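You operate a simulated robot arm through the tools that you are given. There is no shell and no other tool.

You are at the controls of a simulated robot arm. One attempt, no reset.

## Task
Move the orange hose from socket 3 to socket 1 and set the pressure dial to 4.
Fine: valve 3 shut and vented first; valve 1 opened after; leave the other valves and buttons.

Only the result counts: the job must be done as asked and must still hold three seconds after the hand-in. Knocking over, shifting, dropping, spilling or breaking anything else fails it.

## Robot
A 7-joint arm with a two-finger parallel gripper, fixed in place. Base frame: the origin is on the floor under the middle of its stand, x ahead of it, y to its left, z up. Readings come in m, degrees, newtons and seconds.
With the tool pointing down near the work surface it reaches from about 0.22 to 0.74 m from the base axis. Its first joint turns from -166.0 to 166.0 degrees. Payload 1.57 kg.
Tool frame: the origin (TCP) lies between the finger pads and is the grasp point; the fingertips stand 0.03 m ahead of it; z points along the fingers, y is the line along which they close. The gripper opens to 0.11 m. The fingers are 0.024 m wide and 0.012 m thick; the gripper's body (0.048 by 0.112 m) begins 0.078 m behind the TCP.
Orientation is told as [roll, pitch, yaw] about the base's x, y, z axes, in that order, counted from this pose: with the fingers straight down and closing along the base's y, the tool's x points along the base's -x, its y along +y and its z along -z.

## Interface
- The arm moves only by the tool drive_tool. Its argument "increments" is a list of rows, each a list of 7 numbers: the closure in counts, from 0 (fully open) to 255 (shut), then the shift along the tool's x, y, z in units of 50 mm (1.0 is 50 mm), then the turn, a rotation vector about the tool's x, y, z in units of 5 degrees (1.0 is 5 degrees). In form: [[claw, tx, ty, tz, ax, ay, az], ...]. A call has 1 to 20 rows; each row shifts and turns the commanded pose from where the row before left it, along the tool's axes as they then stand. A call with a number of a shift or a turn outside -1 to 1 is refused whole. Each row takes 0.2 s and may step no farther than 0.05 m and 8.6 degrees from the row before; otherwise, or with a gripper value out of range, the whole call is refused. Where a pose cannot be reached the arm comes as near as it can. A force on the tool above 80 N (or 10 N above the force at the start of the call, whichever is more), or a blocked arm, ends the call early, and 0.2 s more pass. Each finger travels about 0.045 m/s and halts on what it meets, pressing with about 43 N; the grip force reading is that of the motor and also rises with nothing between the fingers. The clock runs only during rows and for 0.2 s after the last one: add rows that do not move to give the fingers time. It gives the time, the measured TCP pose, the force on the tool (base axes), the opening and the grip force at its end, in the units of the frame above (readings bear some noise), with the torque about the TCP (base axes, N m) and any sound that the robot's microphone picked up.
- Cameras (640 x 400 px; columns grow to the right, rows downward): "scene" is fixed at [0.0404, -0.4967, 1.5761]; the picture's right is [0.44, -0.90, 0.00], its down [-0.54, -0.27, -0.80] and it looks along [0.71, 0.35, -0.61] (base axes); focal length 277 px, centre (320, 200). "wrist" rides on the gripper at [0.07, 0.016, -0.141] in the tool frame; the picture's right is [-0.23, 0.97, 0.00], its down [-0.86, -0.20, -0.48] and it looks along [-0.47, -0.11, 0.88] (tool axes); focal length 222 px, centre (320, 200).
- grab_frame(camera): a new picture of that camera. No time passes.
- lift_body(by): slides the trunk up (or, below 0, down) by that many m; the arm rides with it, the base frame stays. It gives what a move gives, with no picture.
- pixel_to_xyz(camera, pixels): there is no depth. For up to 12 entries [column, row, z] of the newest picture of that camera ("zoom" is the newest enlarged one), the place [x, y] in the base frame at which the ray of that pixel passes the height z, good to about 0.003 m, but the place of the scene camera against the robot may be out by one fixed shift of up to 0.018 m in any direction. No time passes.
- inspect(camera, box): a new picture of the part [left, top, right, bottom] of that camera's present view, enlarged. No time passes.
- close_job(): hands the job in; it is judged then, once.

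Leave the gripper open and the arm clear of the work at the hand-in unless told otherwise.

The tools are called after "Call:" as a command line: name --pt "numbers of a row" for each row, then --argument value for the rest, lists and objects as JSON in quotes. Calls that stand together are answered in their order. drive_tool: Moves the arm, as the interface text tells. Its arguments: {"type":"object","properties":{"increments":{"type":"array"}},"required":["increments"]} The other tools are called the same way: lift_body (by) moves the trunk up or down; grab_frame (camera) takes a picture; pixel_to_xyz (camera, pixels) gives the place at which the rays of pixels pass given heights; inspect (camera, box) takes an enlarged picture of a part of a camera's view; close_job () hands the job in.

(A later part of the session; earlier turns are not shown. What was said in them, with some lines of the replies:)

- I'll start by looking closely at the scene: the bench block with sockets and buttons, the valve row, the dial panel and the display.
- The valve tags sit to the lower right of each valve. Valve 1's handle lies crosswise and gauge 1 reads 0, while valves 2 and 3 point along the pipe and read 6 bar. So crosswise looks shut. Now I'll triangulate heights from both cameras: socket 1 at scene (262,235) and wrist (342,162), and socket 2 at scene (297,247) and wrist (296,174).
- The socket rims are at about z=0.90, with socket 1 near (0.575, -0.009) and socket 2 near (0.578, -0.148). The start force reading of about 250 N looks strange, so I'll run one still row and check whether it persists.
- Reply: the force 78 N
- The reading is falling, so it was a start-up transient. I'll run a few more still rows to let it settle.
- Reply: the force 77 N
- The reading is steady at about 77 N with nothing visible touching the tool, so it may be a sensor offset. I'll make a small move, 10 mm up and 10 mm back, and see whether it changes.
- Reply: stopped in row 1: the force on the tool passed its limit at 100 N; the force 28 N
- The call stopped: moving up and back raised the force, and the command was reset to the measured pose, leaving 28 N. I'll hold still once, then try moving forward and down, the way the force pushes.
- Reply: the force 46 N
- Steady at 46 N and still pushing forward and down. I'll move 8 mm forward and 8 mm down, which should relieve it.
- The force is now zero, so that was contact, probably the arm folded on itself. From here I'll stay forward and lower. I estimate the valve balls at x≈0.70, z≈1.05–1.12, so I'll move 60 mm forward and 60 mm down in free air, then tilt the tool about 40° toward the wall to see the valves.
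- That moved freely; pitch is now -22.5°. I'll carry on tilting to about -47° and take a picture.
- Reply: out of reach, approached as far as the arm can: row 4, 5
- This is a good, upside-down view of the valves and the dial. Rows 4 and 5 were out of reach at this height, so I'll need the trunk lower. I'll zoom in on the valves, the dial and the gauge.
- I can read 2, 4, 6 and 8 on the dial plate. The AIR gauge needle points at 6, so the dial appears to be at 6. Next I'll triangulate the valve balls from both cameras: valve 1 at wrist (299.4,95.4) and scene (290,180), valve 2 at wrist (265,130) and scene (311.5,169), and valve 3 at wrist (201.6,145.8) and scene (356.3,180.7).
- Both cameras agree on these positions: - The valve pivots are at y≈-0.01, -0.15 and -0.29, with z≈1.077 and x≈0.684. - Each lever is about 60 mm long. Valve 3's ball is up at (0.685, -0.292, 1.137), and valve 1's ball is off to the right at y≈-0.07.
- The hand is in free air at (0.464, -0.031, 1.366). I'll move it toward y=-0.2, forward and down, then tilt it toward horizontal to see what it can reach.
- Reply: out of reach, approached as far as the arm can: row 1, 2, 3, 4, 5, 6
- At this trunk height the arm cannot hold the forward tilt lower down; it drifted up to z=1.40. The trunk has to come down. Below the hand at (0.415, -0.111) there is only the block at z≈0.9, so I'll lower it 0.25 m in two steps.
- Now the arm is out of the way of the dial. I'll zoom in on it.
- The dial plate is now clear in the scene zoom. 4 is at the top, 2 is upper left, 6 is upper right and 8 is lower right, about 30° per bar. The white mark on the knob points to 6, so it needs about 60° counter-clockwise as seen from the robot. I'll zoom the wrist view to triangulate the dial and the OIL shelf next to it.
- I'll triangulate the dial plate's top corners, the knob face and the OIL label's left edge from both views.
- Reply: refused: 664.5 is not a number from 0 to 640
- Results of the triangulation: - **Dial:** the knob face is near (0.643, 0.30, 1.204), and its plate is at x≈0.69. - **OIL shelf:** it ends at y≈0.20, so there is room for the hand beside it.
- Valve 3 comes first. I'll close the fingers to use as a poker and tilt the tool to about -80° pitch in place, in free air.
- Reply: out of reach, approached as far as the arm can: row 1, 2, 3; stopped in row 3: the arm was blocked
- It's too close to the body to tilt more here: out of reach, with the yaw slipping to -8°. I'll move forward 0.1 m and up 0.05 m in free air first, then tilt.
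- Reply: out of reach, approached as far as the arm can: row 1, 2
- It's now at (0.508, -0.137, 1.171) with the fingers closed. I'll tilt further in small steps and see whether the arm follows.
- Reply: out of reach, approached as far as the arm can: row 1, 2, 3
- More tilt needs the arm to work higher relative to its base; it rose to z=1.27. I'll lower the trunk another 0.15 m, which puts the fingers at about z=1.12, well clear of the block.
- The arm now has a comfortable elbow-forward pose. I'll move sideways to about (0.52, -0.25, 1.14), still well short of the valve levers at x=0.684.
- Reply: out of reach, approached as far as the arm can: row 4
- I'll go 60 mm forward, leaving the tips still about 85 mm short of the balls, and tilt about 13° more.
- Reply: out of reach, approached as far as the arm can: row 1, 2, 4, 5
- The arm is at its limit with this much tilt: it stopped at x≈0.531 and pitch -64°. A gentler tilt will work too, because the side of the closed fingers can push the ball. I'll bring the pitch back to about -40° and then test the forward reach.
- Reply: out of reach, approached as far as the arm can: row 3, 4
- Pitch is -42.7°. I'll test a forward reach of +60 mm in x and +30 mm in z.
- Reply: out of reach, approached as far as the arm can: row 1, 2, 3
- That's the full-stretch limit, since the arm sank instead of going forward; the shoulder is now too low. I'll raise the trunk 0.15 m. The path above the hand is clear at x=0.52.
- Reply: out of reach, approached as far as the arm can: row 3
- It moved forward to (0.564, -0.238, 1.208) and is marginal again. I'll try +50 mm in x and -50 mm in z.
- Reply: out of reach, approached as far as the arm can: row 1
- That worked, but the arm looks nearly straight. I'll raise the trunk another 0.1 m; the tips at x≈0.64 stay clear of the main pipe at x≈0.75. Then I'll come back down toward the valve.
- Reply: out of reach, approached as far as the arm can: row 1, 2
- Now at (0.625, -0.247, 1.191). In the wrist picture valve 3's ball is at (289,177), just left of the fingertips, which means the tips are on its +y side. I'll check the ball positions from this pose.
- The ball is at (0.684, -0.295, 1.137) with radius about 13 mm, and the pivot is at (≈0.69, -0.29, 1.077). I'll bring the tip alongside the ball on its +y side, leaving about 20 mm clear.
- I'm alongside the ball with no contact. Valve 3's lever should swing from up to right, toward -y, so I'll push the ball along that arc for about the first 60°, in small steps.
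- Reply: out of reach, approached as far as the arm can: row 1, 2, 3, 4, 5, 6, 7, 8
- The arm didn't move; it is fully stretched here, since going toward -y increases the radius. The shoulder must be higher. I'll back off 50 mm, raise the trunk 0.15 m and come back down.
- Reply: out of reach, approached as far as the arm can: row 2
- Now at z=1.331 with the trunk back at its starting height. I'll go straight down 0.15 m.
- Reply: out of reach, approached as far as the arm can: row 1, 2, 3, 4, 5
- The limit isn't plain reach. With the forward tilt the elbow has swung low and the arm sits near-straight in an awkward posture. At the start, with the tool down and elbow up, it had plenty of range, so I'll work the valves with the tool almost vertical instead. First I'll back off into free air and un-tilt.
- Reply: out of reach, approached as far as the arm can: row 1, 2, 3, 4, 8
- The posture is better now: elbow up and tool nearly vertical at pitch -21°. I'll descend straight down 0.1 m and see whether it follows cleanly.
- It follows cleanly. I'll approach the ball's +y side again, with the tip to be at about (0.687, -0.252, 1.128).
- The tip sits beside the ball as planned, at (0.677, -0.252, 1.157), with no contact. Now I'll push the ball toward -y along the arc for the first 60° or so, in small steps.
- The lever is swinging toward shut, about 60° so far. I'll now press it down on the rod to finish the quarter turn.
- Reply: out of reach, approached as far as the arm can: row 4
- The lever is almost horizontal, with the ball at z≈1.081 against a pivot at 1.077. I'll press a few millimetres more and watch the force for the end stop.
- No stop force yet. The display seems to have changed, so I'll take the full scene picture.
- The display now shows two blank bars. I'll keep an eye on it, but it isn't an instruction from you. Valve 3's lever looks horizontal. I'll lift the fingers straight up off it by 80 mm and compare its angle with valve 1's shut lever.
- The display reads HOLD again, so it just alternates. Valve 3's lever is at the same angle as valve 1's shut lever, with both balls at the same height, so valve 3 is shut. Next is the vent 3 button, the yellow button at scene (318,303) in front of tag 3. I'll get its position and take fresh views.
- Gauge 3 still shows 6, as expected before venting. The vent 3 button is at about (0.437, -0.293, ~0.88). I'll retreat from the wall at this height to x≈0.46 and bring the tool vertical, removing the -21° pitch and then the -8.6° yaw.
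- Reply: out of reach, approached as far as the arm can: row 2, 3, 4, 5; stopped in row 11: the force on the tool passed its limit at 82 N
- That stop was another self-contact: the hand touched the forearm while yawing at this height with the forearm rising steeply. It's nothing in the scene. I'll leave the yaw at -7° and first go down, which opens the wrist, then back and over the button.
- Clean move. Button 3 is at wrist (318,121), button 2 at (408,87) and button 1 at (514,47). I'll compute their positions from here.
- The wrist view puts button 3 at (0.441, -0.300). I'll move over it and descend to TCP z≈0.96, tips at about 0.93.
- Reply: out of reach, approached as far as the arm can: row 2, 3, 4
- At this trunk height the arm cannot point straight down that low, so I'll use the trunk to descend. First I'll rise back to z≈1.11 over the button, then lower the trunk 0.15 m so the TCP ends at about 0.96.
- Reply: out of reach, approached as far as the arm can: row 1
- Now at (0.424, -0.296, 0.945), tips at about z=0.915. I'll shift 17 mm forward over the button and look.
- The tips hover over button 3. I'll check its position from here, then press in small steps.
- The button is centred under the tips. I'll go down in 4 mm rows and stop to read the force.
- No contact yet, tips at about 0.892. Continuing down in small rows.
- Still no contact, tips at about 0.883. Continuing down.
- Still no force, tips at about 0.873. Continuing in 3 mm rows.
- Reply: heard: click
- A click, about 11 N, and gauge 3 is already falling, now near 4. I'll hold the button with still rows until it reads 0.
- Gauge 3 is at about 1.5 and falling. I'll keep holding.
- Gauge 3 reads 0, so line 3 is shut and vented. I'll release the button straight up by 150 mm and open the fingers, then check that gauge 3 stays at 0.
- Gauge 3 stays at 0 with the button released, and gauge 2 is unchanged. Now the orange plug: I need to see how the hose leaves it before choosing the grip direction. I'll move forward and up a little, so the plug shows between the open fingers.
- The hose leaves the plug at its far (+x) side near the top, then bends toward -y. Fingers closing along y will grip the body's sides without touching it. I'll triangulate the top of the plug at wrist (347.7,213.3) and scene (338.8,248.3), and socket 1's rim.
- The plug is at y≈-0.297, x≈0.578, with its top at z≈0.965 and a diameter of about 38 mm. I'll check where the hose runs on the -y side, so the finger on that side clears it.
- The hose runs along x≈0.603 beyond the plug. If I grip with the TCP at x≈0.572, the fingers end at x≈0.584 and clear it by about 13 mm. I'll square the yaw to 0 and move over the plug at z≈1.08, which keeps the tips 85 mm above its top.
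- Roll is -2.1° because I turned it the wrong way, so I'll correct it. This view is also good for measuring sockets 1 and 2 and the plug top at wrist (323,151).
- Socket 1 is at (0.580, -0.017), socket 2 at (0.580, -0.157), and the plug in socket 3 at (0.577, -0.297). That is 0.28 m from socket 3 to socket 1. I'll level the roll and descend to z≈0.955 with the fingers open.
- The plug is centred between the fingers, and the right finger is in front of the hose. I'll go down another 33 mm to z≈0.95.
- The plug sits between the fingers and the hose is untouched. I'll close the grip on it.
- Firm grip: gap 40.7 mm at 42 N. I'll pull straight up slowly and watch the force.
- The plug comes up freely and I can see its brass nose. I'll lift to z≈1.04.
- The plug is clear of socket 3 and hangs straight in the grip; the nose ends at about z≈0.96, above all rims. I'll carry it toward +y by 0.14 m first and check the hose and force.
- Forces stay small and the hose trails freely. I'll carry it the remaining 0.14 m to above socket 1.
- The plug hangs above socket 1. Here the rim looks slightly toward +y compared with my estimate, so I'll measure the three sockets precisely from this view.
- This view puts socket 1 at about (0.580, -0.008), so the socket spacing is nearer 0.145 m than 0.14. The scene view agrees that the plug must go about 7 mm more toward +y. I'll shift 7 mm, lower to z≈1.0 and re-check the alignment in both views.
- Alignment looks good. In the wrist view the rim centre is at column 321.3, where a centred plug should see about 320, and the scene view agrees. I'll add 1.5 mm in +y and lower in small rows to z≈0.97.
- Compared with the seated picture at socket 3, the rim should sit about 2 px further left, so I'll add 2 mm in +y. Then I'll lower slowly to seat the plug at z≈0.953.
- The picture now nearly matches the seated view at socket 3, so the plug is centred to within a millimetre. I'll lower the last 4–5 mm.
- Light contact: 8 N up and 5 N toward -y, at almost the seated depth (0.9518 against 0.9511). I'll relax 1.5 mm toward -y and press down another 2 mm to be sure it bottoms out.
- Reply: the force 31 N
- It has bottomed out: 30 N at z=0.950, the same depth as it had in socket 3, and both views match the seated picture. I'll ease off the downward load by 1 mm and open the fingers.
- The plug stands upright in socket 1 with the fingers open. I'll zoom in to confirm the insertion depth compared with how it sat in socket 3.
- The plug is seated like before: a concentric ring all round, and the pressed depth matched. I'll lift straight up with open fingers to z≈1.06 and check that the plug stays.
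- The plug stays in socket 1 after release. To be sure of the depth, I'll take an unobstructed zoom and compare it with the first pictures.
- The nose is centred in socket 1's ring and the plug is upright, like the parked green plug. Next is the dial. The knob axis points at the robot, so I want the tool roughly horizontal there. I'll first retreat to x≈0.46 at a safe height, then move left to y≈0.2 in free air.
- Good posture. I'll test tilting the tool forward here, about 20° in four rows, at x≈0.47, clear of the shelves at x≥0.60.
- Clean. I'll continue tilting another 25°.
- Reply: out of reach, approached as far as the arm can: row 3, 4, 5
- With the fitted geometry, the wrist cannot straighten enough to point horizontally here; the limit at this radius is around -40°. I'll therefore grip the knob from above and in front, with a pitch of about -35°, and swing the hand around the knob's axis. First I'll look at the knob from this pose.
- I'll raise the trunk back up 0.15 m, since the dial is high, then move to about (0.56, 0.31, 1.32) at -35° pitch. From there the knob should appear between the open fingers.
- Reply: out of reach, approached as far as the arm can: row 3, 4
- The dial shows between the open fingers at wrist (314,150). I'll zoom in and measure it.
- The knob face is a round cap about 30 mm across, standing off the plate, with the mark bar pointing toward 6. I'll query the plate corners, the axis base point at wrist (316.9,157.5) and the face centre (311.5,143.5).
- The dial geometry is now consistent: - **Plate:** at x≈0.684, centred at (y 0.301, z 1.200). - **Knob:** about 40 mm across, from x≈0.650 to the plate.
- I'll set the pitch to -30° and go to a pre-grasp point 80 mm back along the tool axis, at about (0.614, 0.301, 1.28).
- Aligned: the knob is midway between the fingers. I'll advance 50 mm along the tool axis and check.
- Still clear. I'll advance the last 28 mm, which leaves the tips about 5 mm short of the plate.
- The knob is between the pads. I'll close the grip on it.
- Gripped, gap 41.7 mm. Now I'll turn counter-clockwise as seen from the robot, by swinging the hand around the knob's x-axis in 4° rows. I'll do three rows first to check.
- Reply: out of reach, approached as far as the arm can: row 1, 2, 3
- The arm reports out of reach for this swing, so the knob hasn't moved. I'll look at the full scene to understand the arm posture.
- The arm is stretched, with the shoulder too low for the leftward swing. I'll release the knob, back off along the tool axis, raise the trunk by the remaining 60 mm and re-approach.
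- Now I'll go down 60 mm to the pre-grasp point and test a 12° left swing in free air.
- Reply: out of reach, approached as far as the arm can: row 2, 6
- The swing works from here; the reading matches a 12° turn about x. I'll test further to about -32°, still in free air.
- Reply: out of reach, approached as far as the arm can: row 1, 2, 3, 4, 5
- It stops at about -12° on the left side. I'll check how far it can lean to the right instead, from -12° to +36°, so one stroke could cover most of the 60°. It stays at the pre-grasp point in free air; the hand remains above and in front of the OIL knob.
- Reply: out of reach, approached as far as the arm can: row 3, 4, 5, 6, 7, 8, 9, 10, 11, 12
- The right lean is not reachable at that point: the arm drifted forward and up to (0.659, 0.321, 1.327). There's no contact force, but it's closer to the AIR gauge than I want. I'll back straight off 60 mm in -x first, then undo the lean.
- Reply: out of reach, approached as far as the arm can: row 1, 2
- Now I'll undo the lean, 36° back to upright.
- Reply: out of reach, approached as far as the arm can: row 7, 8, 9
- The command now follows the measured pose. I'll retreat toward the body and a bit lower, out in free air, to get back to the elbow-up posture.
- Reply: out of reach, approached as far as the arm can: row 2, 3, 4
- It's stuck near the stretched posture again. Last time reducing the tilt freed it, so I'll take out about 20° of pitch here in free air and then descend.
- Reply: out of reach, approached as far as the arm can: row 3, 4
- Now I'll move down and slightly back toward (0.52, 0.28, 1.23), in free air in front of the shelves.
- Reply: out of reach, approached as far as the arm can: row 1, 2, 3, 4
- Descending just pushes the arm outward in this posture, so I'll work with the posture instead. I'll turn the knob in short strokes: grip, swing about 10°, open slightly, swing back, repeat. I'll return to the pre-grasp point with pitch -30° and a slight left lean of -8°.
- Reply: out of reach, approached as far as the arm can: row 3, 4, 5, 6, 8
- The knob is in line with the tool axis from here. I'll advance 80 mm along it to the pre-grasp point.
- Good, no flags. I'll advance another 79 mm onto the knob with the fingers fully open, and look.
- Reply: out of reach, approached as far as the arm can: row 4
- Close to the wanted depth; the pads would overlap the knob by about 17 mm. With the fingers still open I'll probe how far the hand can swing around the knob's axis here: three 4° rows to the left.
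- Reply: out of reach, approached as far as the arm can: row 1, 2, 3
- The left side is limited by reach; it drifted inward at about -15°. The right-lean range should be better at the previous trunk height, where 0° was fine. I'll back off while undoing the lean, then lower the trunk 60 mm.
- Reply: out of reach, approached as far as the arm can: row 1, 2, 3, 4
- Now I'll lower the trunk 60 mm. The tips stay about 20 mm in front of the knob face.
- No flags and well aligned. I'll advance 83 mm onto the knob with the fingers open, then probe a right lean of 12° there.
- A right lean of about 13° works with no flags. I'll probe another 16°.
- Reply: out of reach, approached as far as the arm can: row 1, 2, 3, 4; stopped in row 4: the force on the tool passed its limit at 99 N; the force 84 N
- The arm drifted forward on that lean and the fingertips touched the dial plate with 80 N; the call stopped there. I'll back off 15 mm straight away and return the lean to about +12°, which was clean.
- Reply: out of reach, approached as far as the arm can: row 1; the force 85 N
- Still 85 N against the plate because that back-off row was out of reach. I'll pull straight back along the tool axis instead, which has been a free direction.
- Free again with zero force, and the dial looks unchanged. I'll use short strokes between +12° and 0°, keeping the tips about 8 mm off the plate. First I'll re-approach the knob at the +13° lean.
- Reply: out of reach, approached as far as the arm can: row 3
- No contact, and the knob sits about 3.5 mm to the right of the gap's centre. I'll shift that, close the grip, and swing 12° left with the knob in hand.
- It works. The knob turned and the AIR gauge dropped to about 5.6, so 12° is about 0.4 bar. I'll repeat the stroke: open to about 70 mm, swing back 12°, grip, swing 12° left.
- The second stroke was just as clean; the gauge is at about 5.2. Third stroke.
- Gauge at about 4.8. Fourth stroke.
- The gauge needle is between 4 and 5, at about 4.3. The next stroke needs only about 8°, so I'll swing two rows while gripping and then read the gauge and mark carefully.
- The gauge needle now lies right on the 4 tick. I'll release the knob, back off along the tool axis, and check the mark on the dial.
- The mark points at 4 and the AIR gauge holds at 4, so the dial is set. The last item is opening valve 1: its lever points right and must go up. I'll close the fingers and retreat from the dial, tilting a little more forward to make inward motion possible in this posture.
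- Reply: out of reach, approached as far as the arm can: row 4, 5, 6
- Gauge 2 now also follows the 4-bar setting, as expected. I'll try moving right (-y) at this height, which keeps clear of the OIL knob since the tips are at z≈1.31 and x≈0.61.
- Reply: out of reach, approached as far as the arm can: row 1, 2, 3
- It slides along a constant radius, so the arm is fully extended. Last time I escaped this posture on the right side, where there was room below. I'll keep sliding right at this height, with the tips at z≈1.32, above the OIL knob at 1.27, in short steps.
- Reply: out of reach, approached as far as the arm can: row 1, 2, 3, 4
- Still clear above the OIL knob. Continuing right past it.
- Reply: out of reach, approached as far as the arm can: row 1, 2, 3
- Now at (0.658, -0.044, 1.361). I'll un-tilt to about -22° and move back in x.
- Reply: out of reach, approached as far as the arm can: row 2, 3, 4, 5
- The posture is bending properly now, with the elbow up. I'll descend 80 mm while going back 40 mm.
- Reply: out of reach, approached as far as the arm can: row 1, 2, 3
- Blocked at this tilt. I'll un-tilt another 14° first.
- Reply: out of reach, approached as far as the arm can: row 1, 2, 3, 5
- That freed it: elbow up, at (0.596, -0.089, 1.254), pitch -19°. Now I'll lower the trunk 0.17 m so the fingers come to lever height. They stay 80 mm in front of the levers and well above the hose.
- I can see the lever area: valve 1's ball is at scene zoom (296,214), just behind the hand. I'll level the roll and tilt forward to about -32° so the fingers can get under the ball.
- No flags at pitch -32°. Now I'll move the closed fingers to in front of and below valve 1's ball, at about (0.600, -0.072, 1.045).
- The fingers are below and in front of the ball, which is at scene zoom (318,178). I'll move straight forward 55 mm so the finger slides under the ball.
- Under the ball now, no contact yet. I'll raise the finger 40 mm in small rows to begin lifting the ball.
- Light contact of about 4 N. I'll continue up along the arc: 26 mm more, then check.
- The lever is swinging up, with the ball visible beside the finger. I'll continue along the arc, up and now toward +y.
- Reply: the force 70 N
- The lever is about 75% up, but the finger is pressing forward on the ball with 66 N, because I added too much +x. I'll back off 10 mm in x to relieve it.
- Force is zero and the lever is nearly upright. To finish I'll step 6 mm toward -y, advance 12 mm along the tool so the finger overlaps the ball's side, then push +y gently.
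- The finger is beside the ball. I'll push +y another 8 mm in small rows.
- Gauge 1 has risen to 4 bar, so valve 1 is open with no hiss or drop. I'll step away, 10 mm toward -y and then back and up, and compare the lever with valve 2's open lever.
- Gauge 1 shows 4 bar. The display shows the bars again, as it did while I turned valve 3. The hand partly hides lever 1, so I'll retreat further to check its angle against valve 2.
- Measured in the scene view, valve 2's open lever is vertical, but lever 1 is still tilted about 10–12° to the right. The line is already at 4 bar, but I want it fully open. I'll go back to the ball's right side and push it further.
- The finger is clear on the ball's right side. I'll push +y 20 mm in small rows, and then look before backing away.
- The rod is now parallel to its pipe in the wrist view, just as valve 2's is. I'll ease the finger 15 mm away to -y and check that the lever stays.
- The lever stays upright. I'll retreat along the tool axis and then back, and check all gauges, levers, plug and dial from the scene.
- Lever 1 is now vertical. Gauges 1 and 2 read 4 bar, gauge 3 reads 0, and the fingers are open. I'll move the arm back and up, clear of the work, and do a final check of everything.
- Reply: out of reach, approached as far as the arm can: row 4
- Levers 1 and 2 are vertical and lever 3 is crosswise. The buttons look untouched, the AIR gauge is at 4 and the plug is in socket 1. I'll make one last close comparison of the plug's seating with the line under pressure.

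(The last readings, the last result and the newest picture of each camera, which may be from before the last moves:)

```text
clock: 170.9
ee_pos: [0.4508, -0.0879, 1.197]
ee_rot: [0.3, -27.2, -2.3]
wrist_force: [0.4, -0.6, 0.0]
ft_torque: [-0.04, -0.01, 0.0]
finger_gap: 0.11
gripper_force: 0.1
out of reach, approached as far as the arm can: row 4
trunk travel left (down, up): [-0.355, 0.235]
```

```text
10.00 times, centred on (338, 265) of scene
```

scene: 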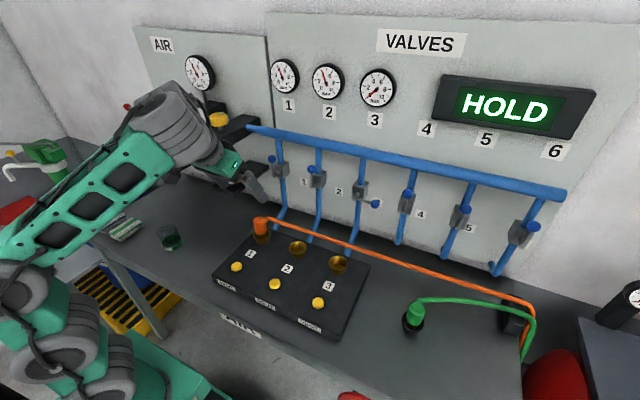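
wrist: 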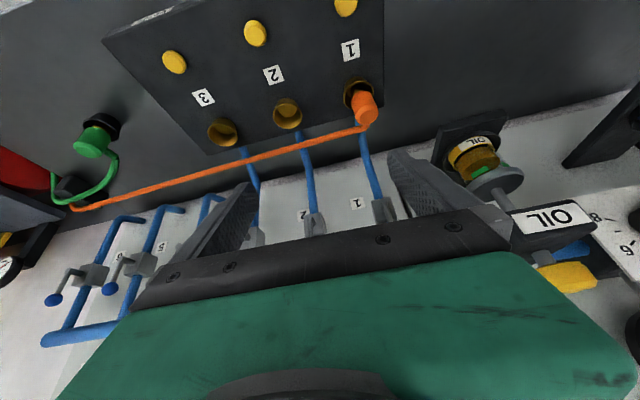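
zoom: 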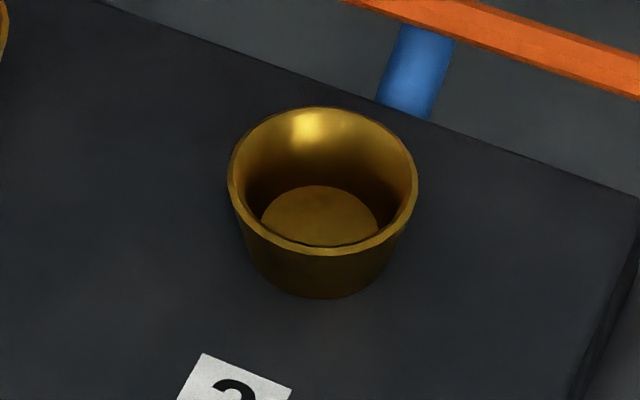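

The plug hasn't moved under pressure, but in this view it may sit a few millimetres proud or off-centre compared with how it sat in socket 3. To be certain it's fully home, I'll press it gently on top with closed fingers. First I'll bring the tool vertical and over the plug, well above it.

Call:
drive_tool --pt "255 0 0 0 0 0.9 0" --pt "255 0 0 0 0 0.9 0" --pt "255 0 0 0 0 0.9 0" --pt "255 0 0 0 0 0.9 0" --pt "255 0 0 0 0 0.9 0" --pt "255 0 0 0 0 0.9 0" --pt "255 0 0 0 0 0 -0.45" --pt "255 0 0 0 0 0 0"

```text
clock: 172.7
ee_pos: [0.4539, -0.0909, 1.1195]
ee_rot: [-1.8, -7.5, 0.2]
wrist_force: [-0.3, 0.5, 0.0]
ft_torque: [0.0, 0.01, 0.01]
finger_gap: 0.0
gripper_force: 21.0
out of reach, approached as far as the arm can: row 1, 2, 3, 4, 5, 6
trunk travel left (down, up): [-0.355, 0.235]
```

Call:
drive_tool --pt "255 0 0 0 0 0.75 0" --pt "255 0 0 0 -0.3 0.75 0" --pt "255 -0.5 0.3 0 0 0 0" --pt "255 -0.5 0.3 0 0 0 0" --pt "255 -0.5 0.3 0 0 0 0" --pt "255 0 0 0 0 0 0"

Call:
grab_frame --camera "scene"

Call:
grab_frame --camera "wrist"

```text
clock: 174.1
ee_pos: [0.5303, -0.044, 1.1185]
ee_rot: [-0.3, 0.0, 0.0]
wrist_force: [-0.4, 1.0, 0.5]
ft_torque: [0.01, 0.01, 0.01]
finger_gap: 0.0
gripper_force: 21.8
trunk travel left (down, up): [-0.355, 0.235]
```

```text
taken
```

scene: 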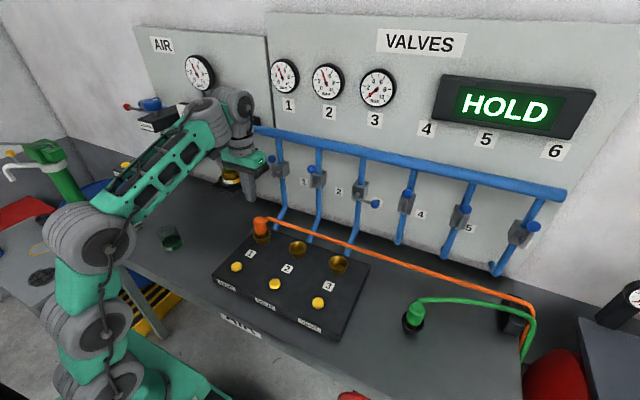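

```text
taken
```

wrist: 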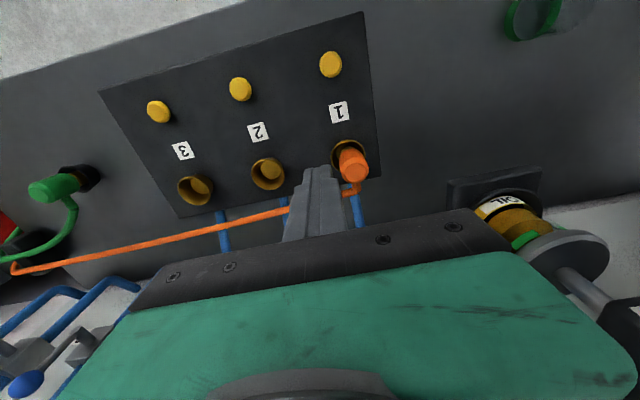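

The tool is vertical and clear. I'll measure the plug's top and rim from here.

Call:
inspect --camera "wrist" --box '[310, 120, 400, 200]'

Call:
pixel_to_xyz --camera "wrist" --pixels '[[353, 169, 0.96], [353, 169, 0.967], [353, 169, 0.975], [349, 158, 0.888], [349, 158, 0.9]]'

```text
5.00 times, centred on (355, 160) of wrist
```

zoom: 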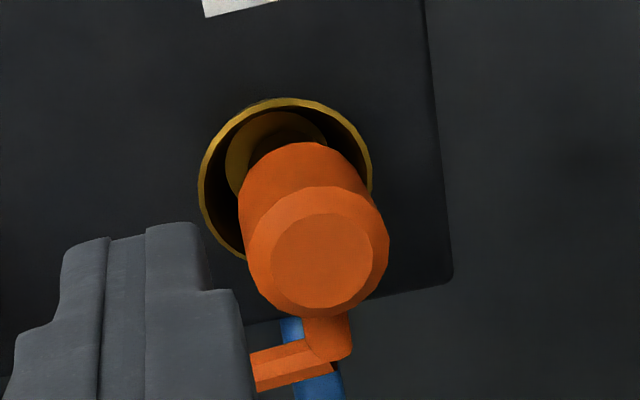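

```text
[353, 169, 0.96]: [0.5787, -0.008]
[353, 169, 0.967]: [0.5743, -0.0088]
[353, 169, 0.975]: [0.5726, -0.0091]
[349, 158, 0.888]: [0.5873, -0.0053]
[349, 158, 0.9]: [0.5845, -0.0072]
```

Call:
pixel_to_xyz --camera "wrist" --pixels '[[348.1, 156, 0.88], [348.1, 156, 0.888], [348.1, 156, 0.895], [355.2, 172.2, 0.955], [355.2, 172.2, 0.96], [355.2, 172.2, 0.965], [355.2, 172.2, 0.97], [355.2, 172.2, 0.975]]'

Call:
pixel_to_xyz --camera "scene" --pixels '[[259.2, 218.5, 0.955], [259.2, 218.5, 0.96], [259.2, 218.5, 0.965], [259.2, 218.5, 0.97], [259.2, 218.5, 0.975], [261.7, 234.1, 0.888]]'

```text
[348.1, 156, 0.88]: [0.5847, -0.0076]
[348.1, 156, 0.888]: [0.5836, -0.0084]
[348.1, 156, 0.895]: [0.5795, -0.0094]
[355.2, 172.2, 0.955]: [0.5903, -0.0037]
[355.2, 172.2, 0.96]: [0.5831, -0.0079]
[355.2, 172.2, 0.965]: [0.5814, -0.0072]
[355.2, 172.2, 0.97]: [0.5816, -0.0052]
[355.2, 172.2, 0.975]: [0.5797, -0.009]
```

```text
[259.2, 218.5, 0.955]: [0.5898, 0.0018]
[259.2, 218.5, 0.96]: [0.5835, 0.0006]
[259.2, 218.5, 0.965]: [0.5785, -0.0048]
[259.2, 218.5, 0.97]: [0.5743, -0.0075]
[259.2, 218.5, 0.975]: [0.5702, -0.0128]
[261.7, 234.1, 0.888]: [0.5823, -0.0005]
```

Call:
pixel_to_xyz --camera "scene" --pixels '[[338.2, 263.0, 0.888], [338.8, 248.3, 0.955], [338.8, 248.3, 0.96], [338.8, 248.3, 0.965], [338.8, 248.3, 0.97]]'

```text
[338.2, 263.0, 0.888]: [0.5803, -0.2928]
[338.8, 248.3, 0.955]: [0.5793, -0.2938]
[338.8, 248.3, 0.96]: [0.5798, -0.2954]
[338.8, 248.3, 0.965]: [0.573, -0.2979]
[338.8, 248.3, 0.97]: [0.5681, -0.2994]
```

By three measurements the plug's top is about 5 mm higher in socket 1 than it was in socket 3, so an extra press is justified. I'll go over its top centre (0.580, -0.0075) and down to z≈1.03, which leaves the tips about 40 mm above it.

Call:
drive_tool --pt "255 -0.333 0.243 0.4 0 0 0" --pt "255 -0.333 0.243 0.6 0 0 0" --pt "255 -0.333 0.243 0.7 0 0 0" --pt "255 0 0 0 0 0 0"

Call:
inspect --camera "wrist" --box '[270, 130, 370, 220]'

Call:
inspect --camera "scene" --box '[240, 190, 290, 245]'

```text
clock: 175.1
ee_pos: [0.5791, -0.0094, 1.0323]
ee_rot: [-0.4, 0.0, -0.1]
wrist_force: [-0.5, 0.1, -1.3]
ft_torque: [0.0, -0.01, 0.01]
finger_gap: 0.0
gripper_force: 21.7
trunk travel left (down, up): [-0.355, 0.235]
```

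```text
4.44 times, centred on (320, 175) of wrist
```

zoom: 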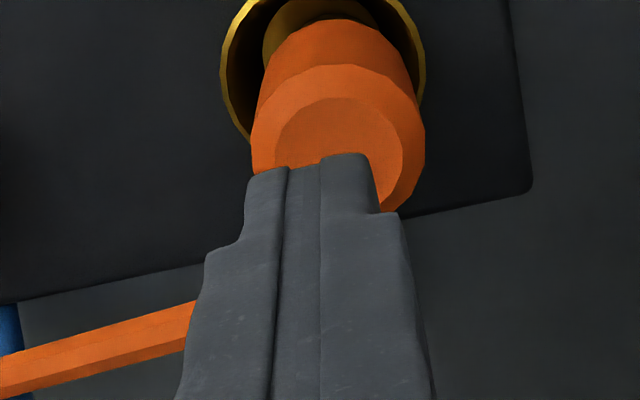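

```text
7.27 times, centred on (265, 218) of scene
```

zoom: 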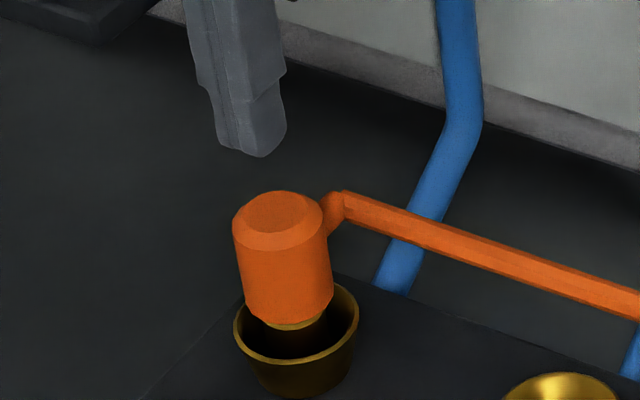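

Centred above the plug. I'll descend 25 mm, then continue in 3 mm rows until I feel contact.

Call:
drive_tool --pt "255 0 0.03 0.3 0 0 0" --pt "255 0 0 0.25 0 0 0" --pt "255 0 0 0.06 0 0 0" --pt "255 0 0 0.06 0 0 0" --pt "255 0 0 0.06 0 0 0" --pt "255 0 0 0 0 0 0"

Call:
inspect --camera "scene" --box '[240, 190, 290, 245]'

```text
clock: 176.5
ee_pos: [0.5793, -0.0076, 0.9972]
ee_rot: [-0.3, 0.0, -0.1]
wrist_force: [0.0, -0.1, 0.0]
ft_torque: [0.0, 0.0, 0.0]
finger_gap: 0.0
gripper_force: 21.5
trunk travel left (down, up): [-0.355, 0.235]
```

```text
7.27 times, centred on (265, 218) of scene
```

zoom: 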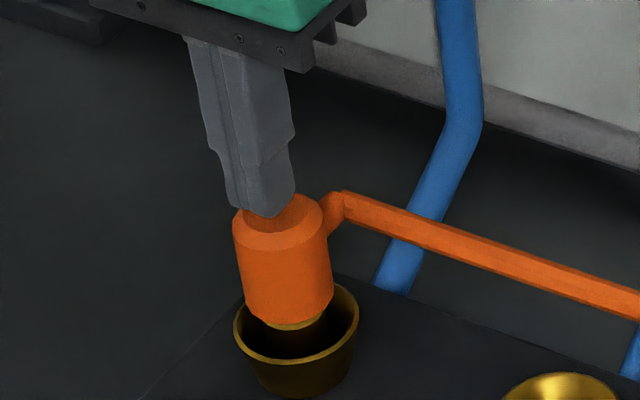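

No contact yet, tips at about 0.967. Continuing in 2 mm rows.

Call:
drive_tool --pt "255 0 0 0.04 0 0 0" --pt "255 0 0 0.04 0 0 0" --pt "255 0 0 0.04 0 0 0" --pt "255 0 0 0 0 0 0"

Call:
inspect --camera "scene" --box '[240, 190, 290, 245]'

```text
clock: 177.5
ee_pos: [0.5803, -0.0078, 0.9915]
ee_rot: [-0.2, 0.1, -0.1]
wrist_force: [0.9, 0.0, 0.7]
ft_torque: [0.02, 0.0, 0.0]
finger_gap: 0.0001
gripper_force: 21.5
trunk travel left (down, up): [-0.355, 0.235]
```

```text
7.27 times, centred on (265, 218) of scene
```

zoom: 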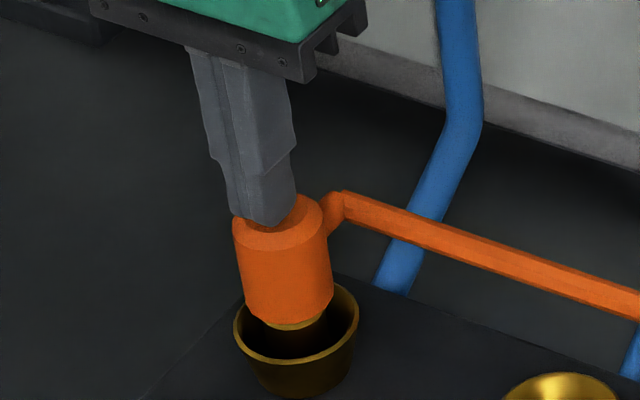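

Call:
drive_tool --pt "255 0 0 0.04 0 0 0" --pt "255 0 0 0.04 0 0 0" --pt "255 0 0 0.04 0 0 0" --pt "255 0 0 0 0 0 0"

Call:
inspect --camera "scene" --box '[240, 190, 290, 245]'

```text
clock: 178.5
ee_pos: [0.5795, -0.007, 0.9862]
ee_rot: [-0.3, -0.1, -0.2]
wrist_force: [-0.7, 0.8, 6.7]
ft_torque: [0.03, 0.07, 0.0]
finger_gap: 0.0001
gripper_force: 21.1
trunk travel left (down, up): [-0.355, 0.235]
```

```text
7.27 times, centred on (265, 218) of scene
```

zoom: 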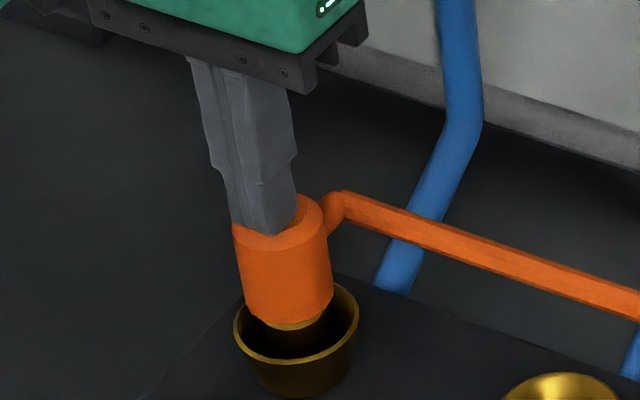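

Contact at tip height ≈0.957, which matches the top height of about 0.956 I computed for the plug in socket 3. I'll press a little more, to roughly 25–30 N, to confirm it's solid.

Call:
drive_tool --pt "255 0 0 0.03 0 0 0" --pt "255 0 0 0.03 0 0 0" --pt "255 0 0 0 0 0 0"

Call:
inspect --camera "scene" --box '[240, 190, 290, 245]'

```text
clock: 179.3
ee_pos: [0.5796, -0.0075, 0.9863]
ee_rot: [-0.3, -0.5, 0.0]
wrist_force: [0.8, -0.9, 33.8]
ft_torque: [0.02, -0.11, 0.01]
finger_gap: 0.0002
gripper_force: 21.4
trunk travel left (down, up): [-0.355, 0.235]
```

```text
7.27 times, centred on (265, 218) of scene
```

zoom: 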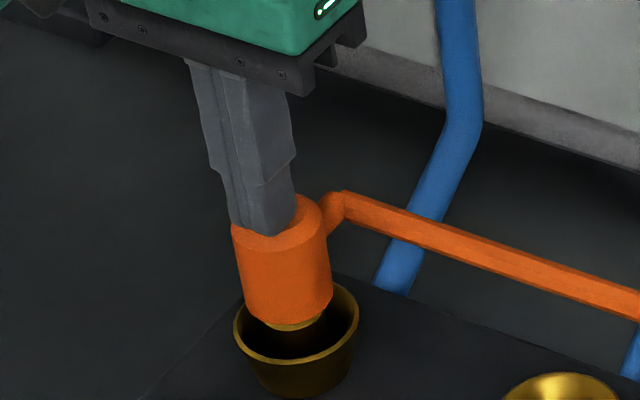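

Solid: 34 N with no further travel, so the plug is bottomed in socket 1. I'll lift straight up, retreat to a clear spot and open the fingers.

Call:
drive_tool --pt "255 0 0 -0.3 0 0 0" --pt "255 0 0 -0.6 0 0 0" --pt "255 0 0 -0.8 0 0 0" --pt "255 0 0 -0.8 0 0 0" --pt "0 0.7 0 -0.2 0 0 0" --pt "0 0.7 0 -0.2 0 0 0" --pt "0 0.7 0 -0.2 0 0 0" --pt "0 0.5 0 -0.1 0 0 0" --pt "0 0 0 0 0 0 0" --pt "0 0 0 0 0 0 0" --pt "0 0 0 0 0 0 0"

Call:
grab_frame --camera "scene"

Call:
inspect --camera "scene" --box '[260, 40, 440, 130]'

Call:
inspect --camera "scene" --box '[130, 40, 270, 200]'

Call:
inspect --camera "scene" --box '[210, 130, 400, 290]'

```text
clock: 181.7
ee_pos: [0.4496, -0.0075, 1.1422]
ee_rot: [-0.2, 0.0, -0.2]
wrist_force: [0.4, -0.9, 0.3]
ft_torque: [0.01, 0.01, 0.01]
finger_gap: 0.1101
gripper_force: 0.1
trunk travel left (down, up): [-0.355, 0.235]
```

```text
taken
```

scene: 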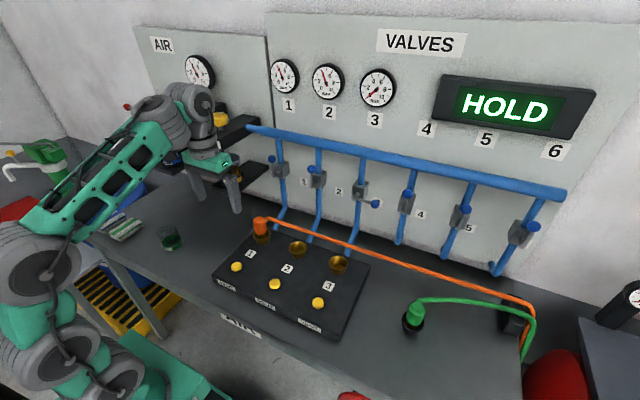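

```text
3.56 times, centred on (350, 85) of scene
```

zoom: 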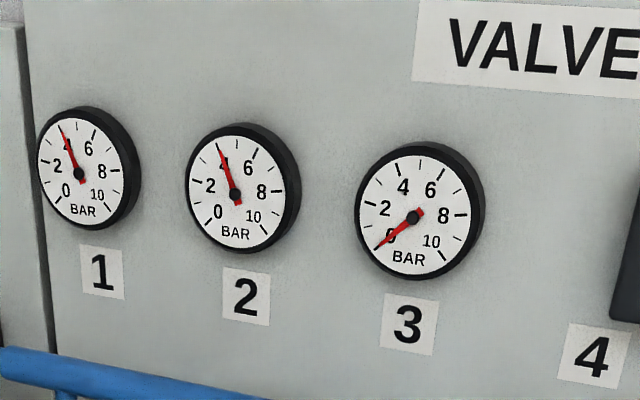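

```text
2.50 times, centred on (200, 120) of scene
```

zoom: 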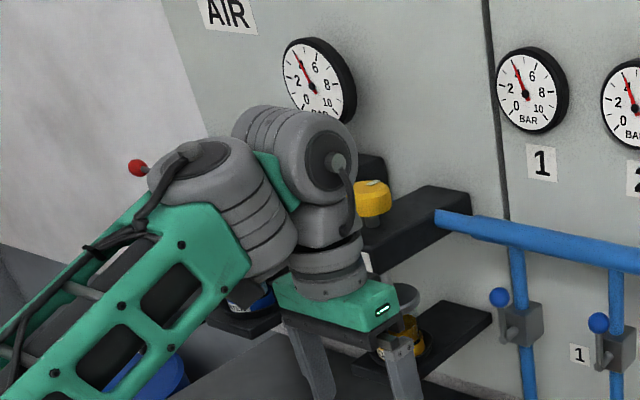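

```text
2.50 times, centred on (305, 210) of scene
```

zoom: 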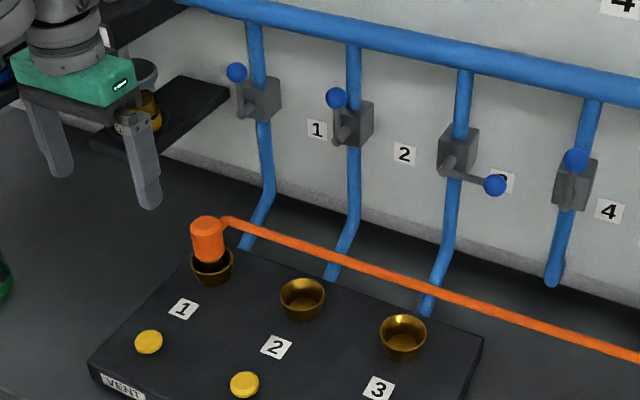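

Final state:
- **Hose:** the orange plug is bottomed in socket 1, and sockets 2 and 3 are empty.
- **Dial:** the mark was on 4 when I let go of it, and the AIR gauge reads 4 bar now.
- **Valves:** valve 3 is crosswise (shut) with its gauge at 0. Valve 1 is upright (open) with its gauge at 4. Valve 2 and the valves I can still see to its right look as they did.
- **Buttons:** I pressed only vent 3, and it has been released.
- **Arm:** the gripper is open and the arm is clear, with no force on the tool.

I'm handing the job in.

Call:
close_job

```text
The job is handed in.
```

I moved the orange hose from socket 3 to socket 1 and set the pressure dial to 4. The job is handed in; no verdict came back with the hand-in.

- **Line 3:** I shut valve 3 and held vent 3 until its gauge read 0, before pulling the hose. The gauge was still at 0 at the end.
- **Hose:** the plug is seated in socket 1. Pressed on top with about 34 N, it did not move any further.
- **Dial:** the mark was on 4 when I released the knob, and the AIR gauge read 4 bar at the end.
- **Valve 1:** I opened it after the hose was in. The lever is upright and gauge 1 reads 4 bar.
- **Contact on the way:** while I was lining up on the dial, the fingertips pressed against its plate with a force of about 80–100 N before I backed off. The plate and dial looked unchanged afterwards.
- **Other valves and buttons:** I operated none of them, but gauge 2 dropped from 6 to 4 bar with the new setting.

The wall display read HOLD for most of the job and briefly showed two blank bars. I did not treat it as an instruction. The gripper was left open with the arm clear of the work.
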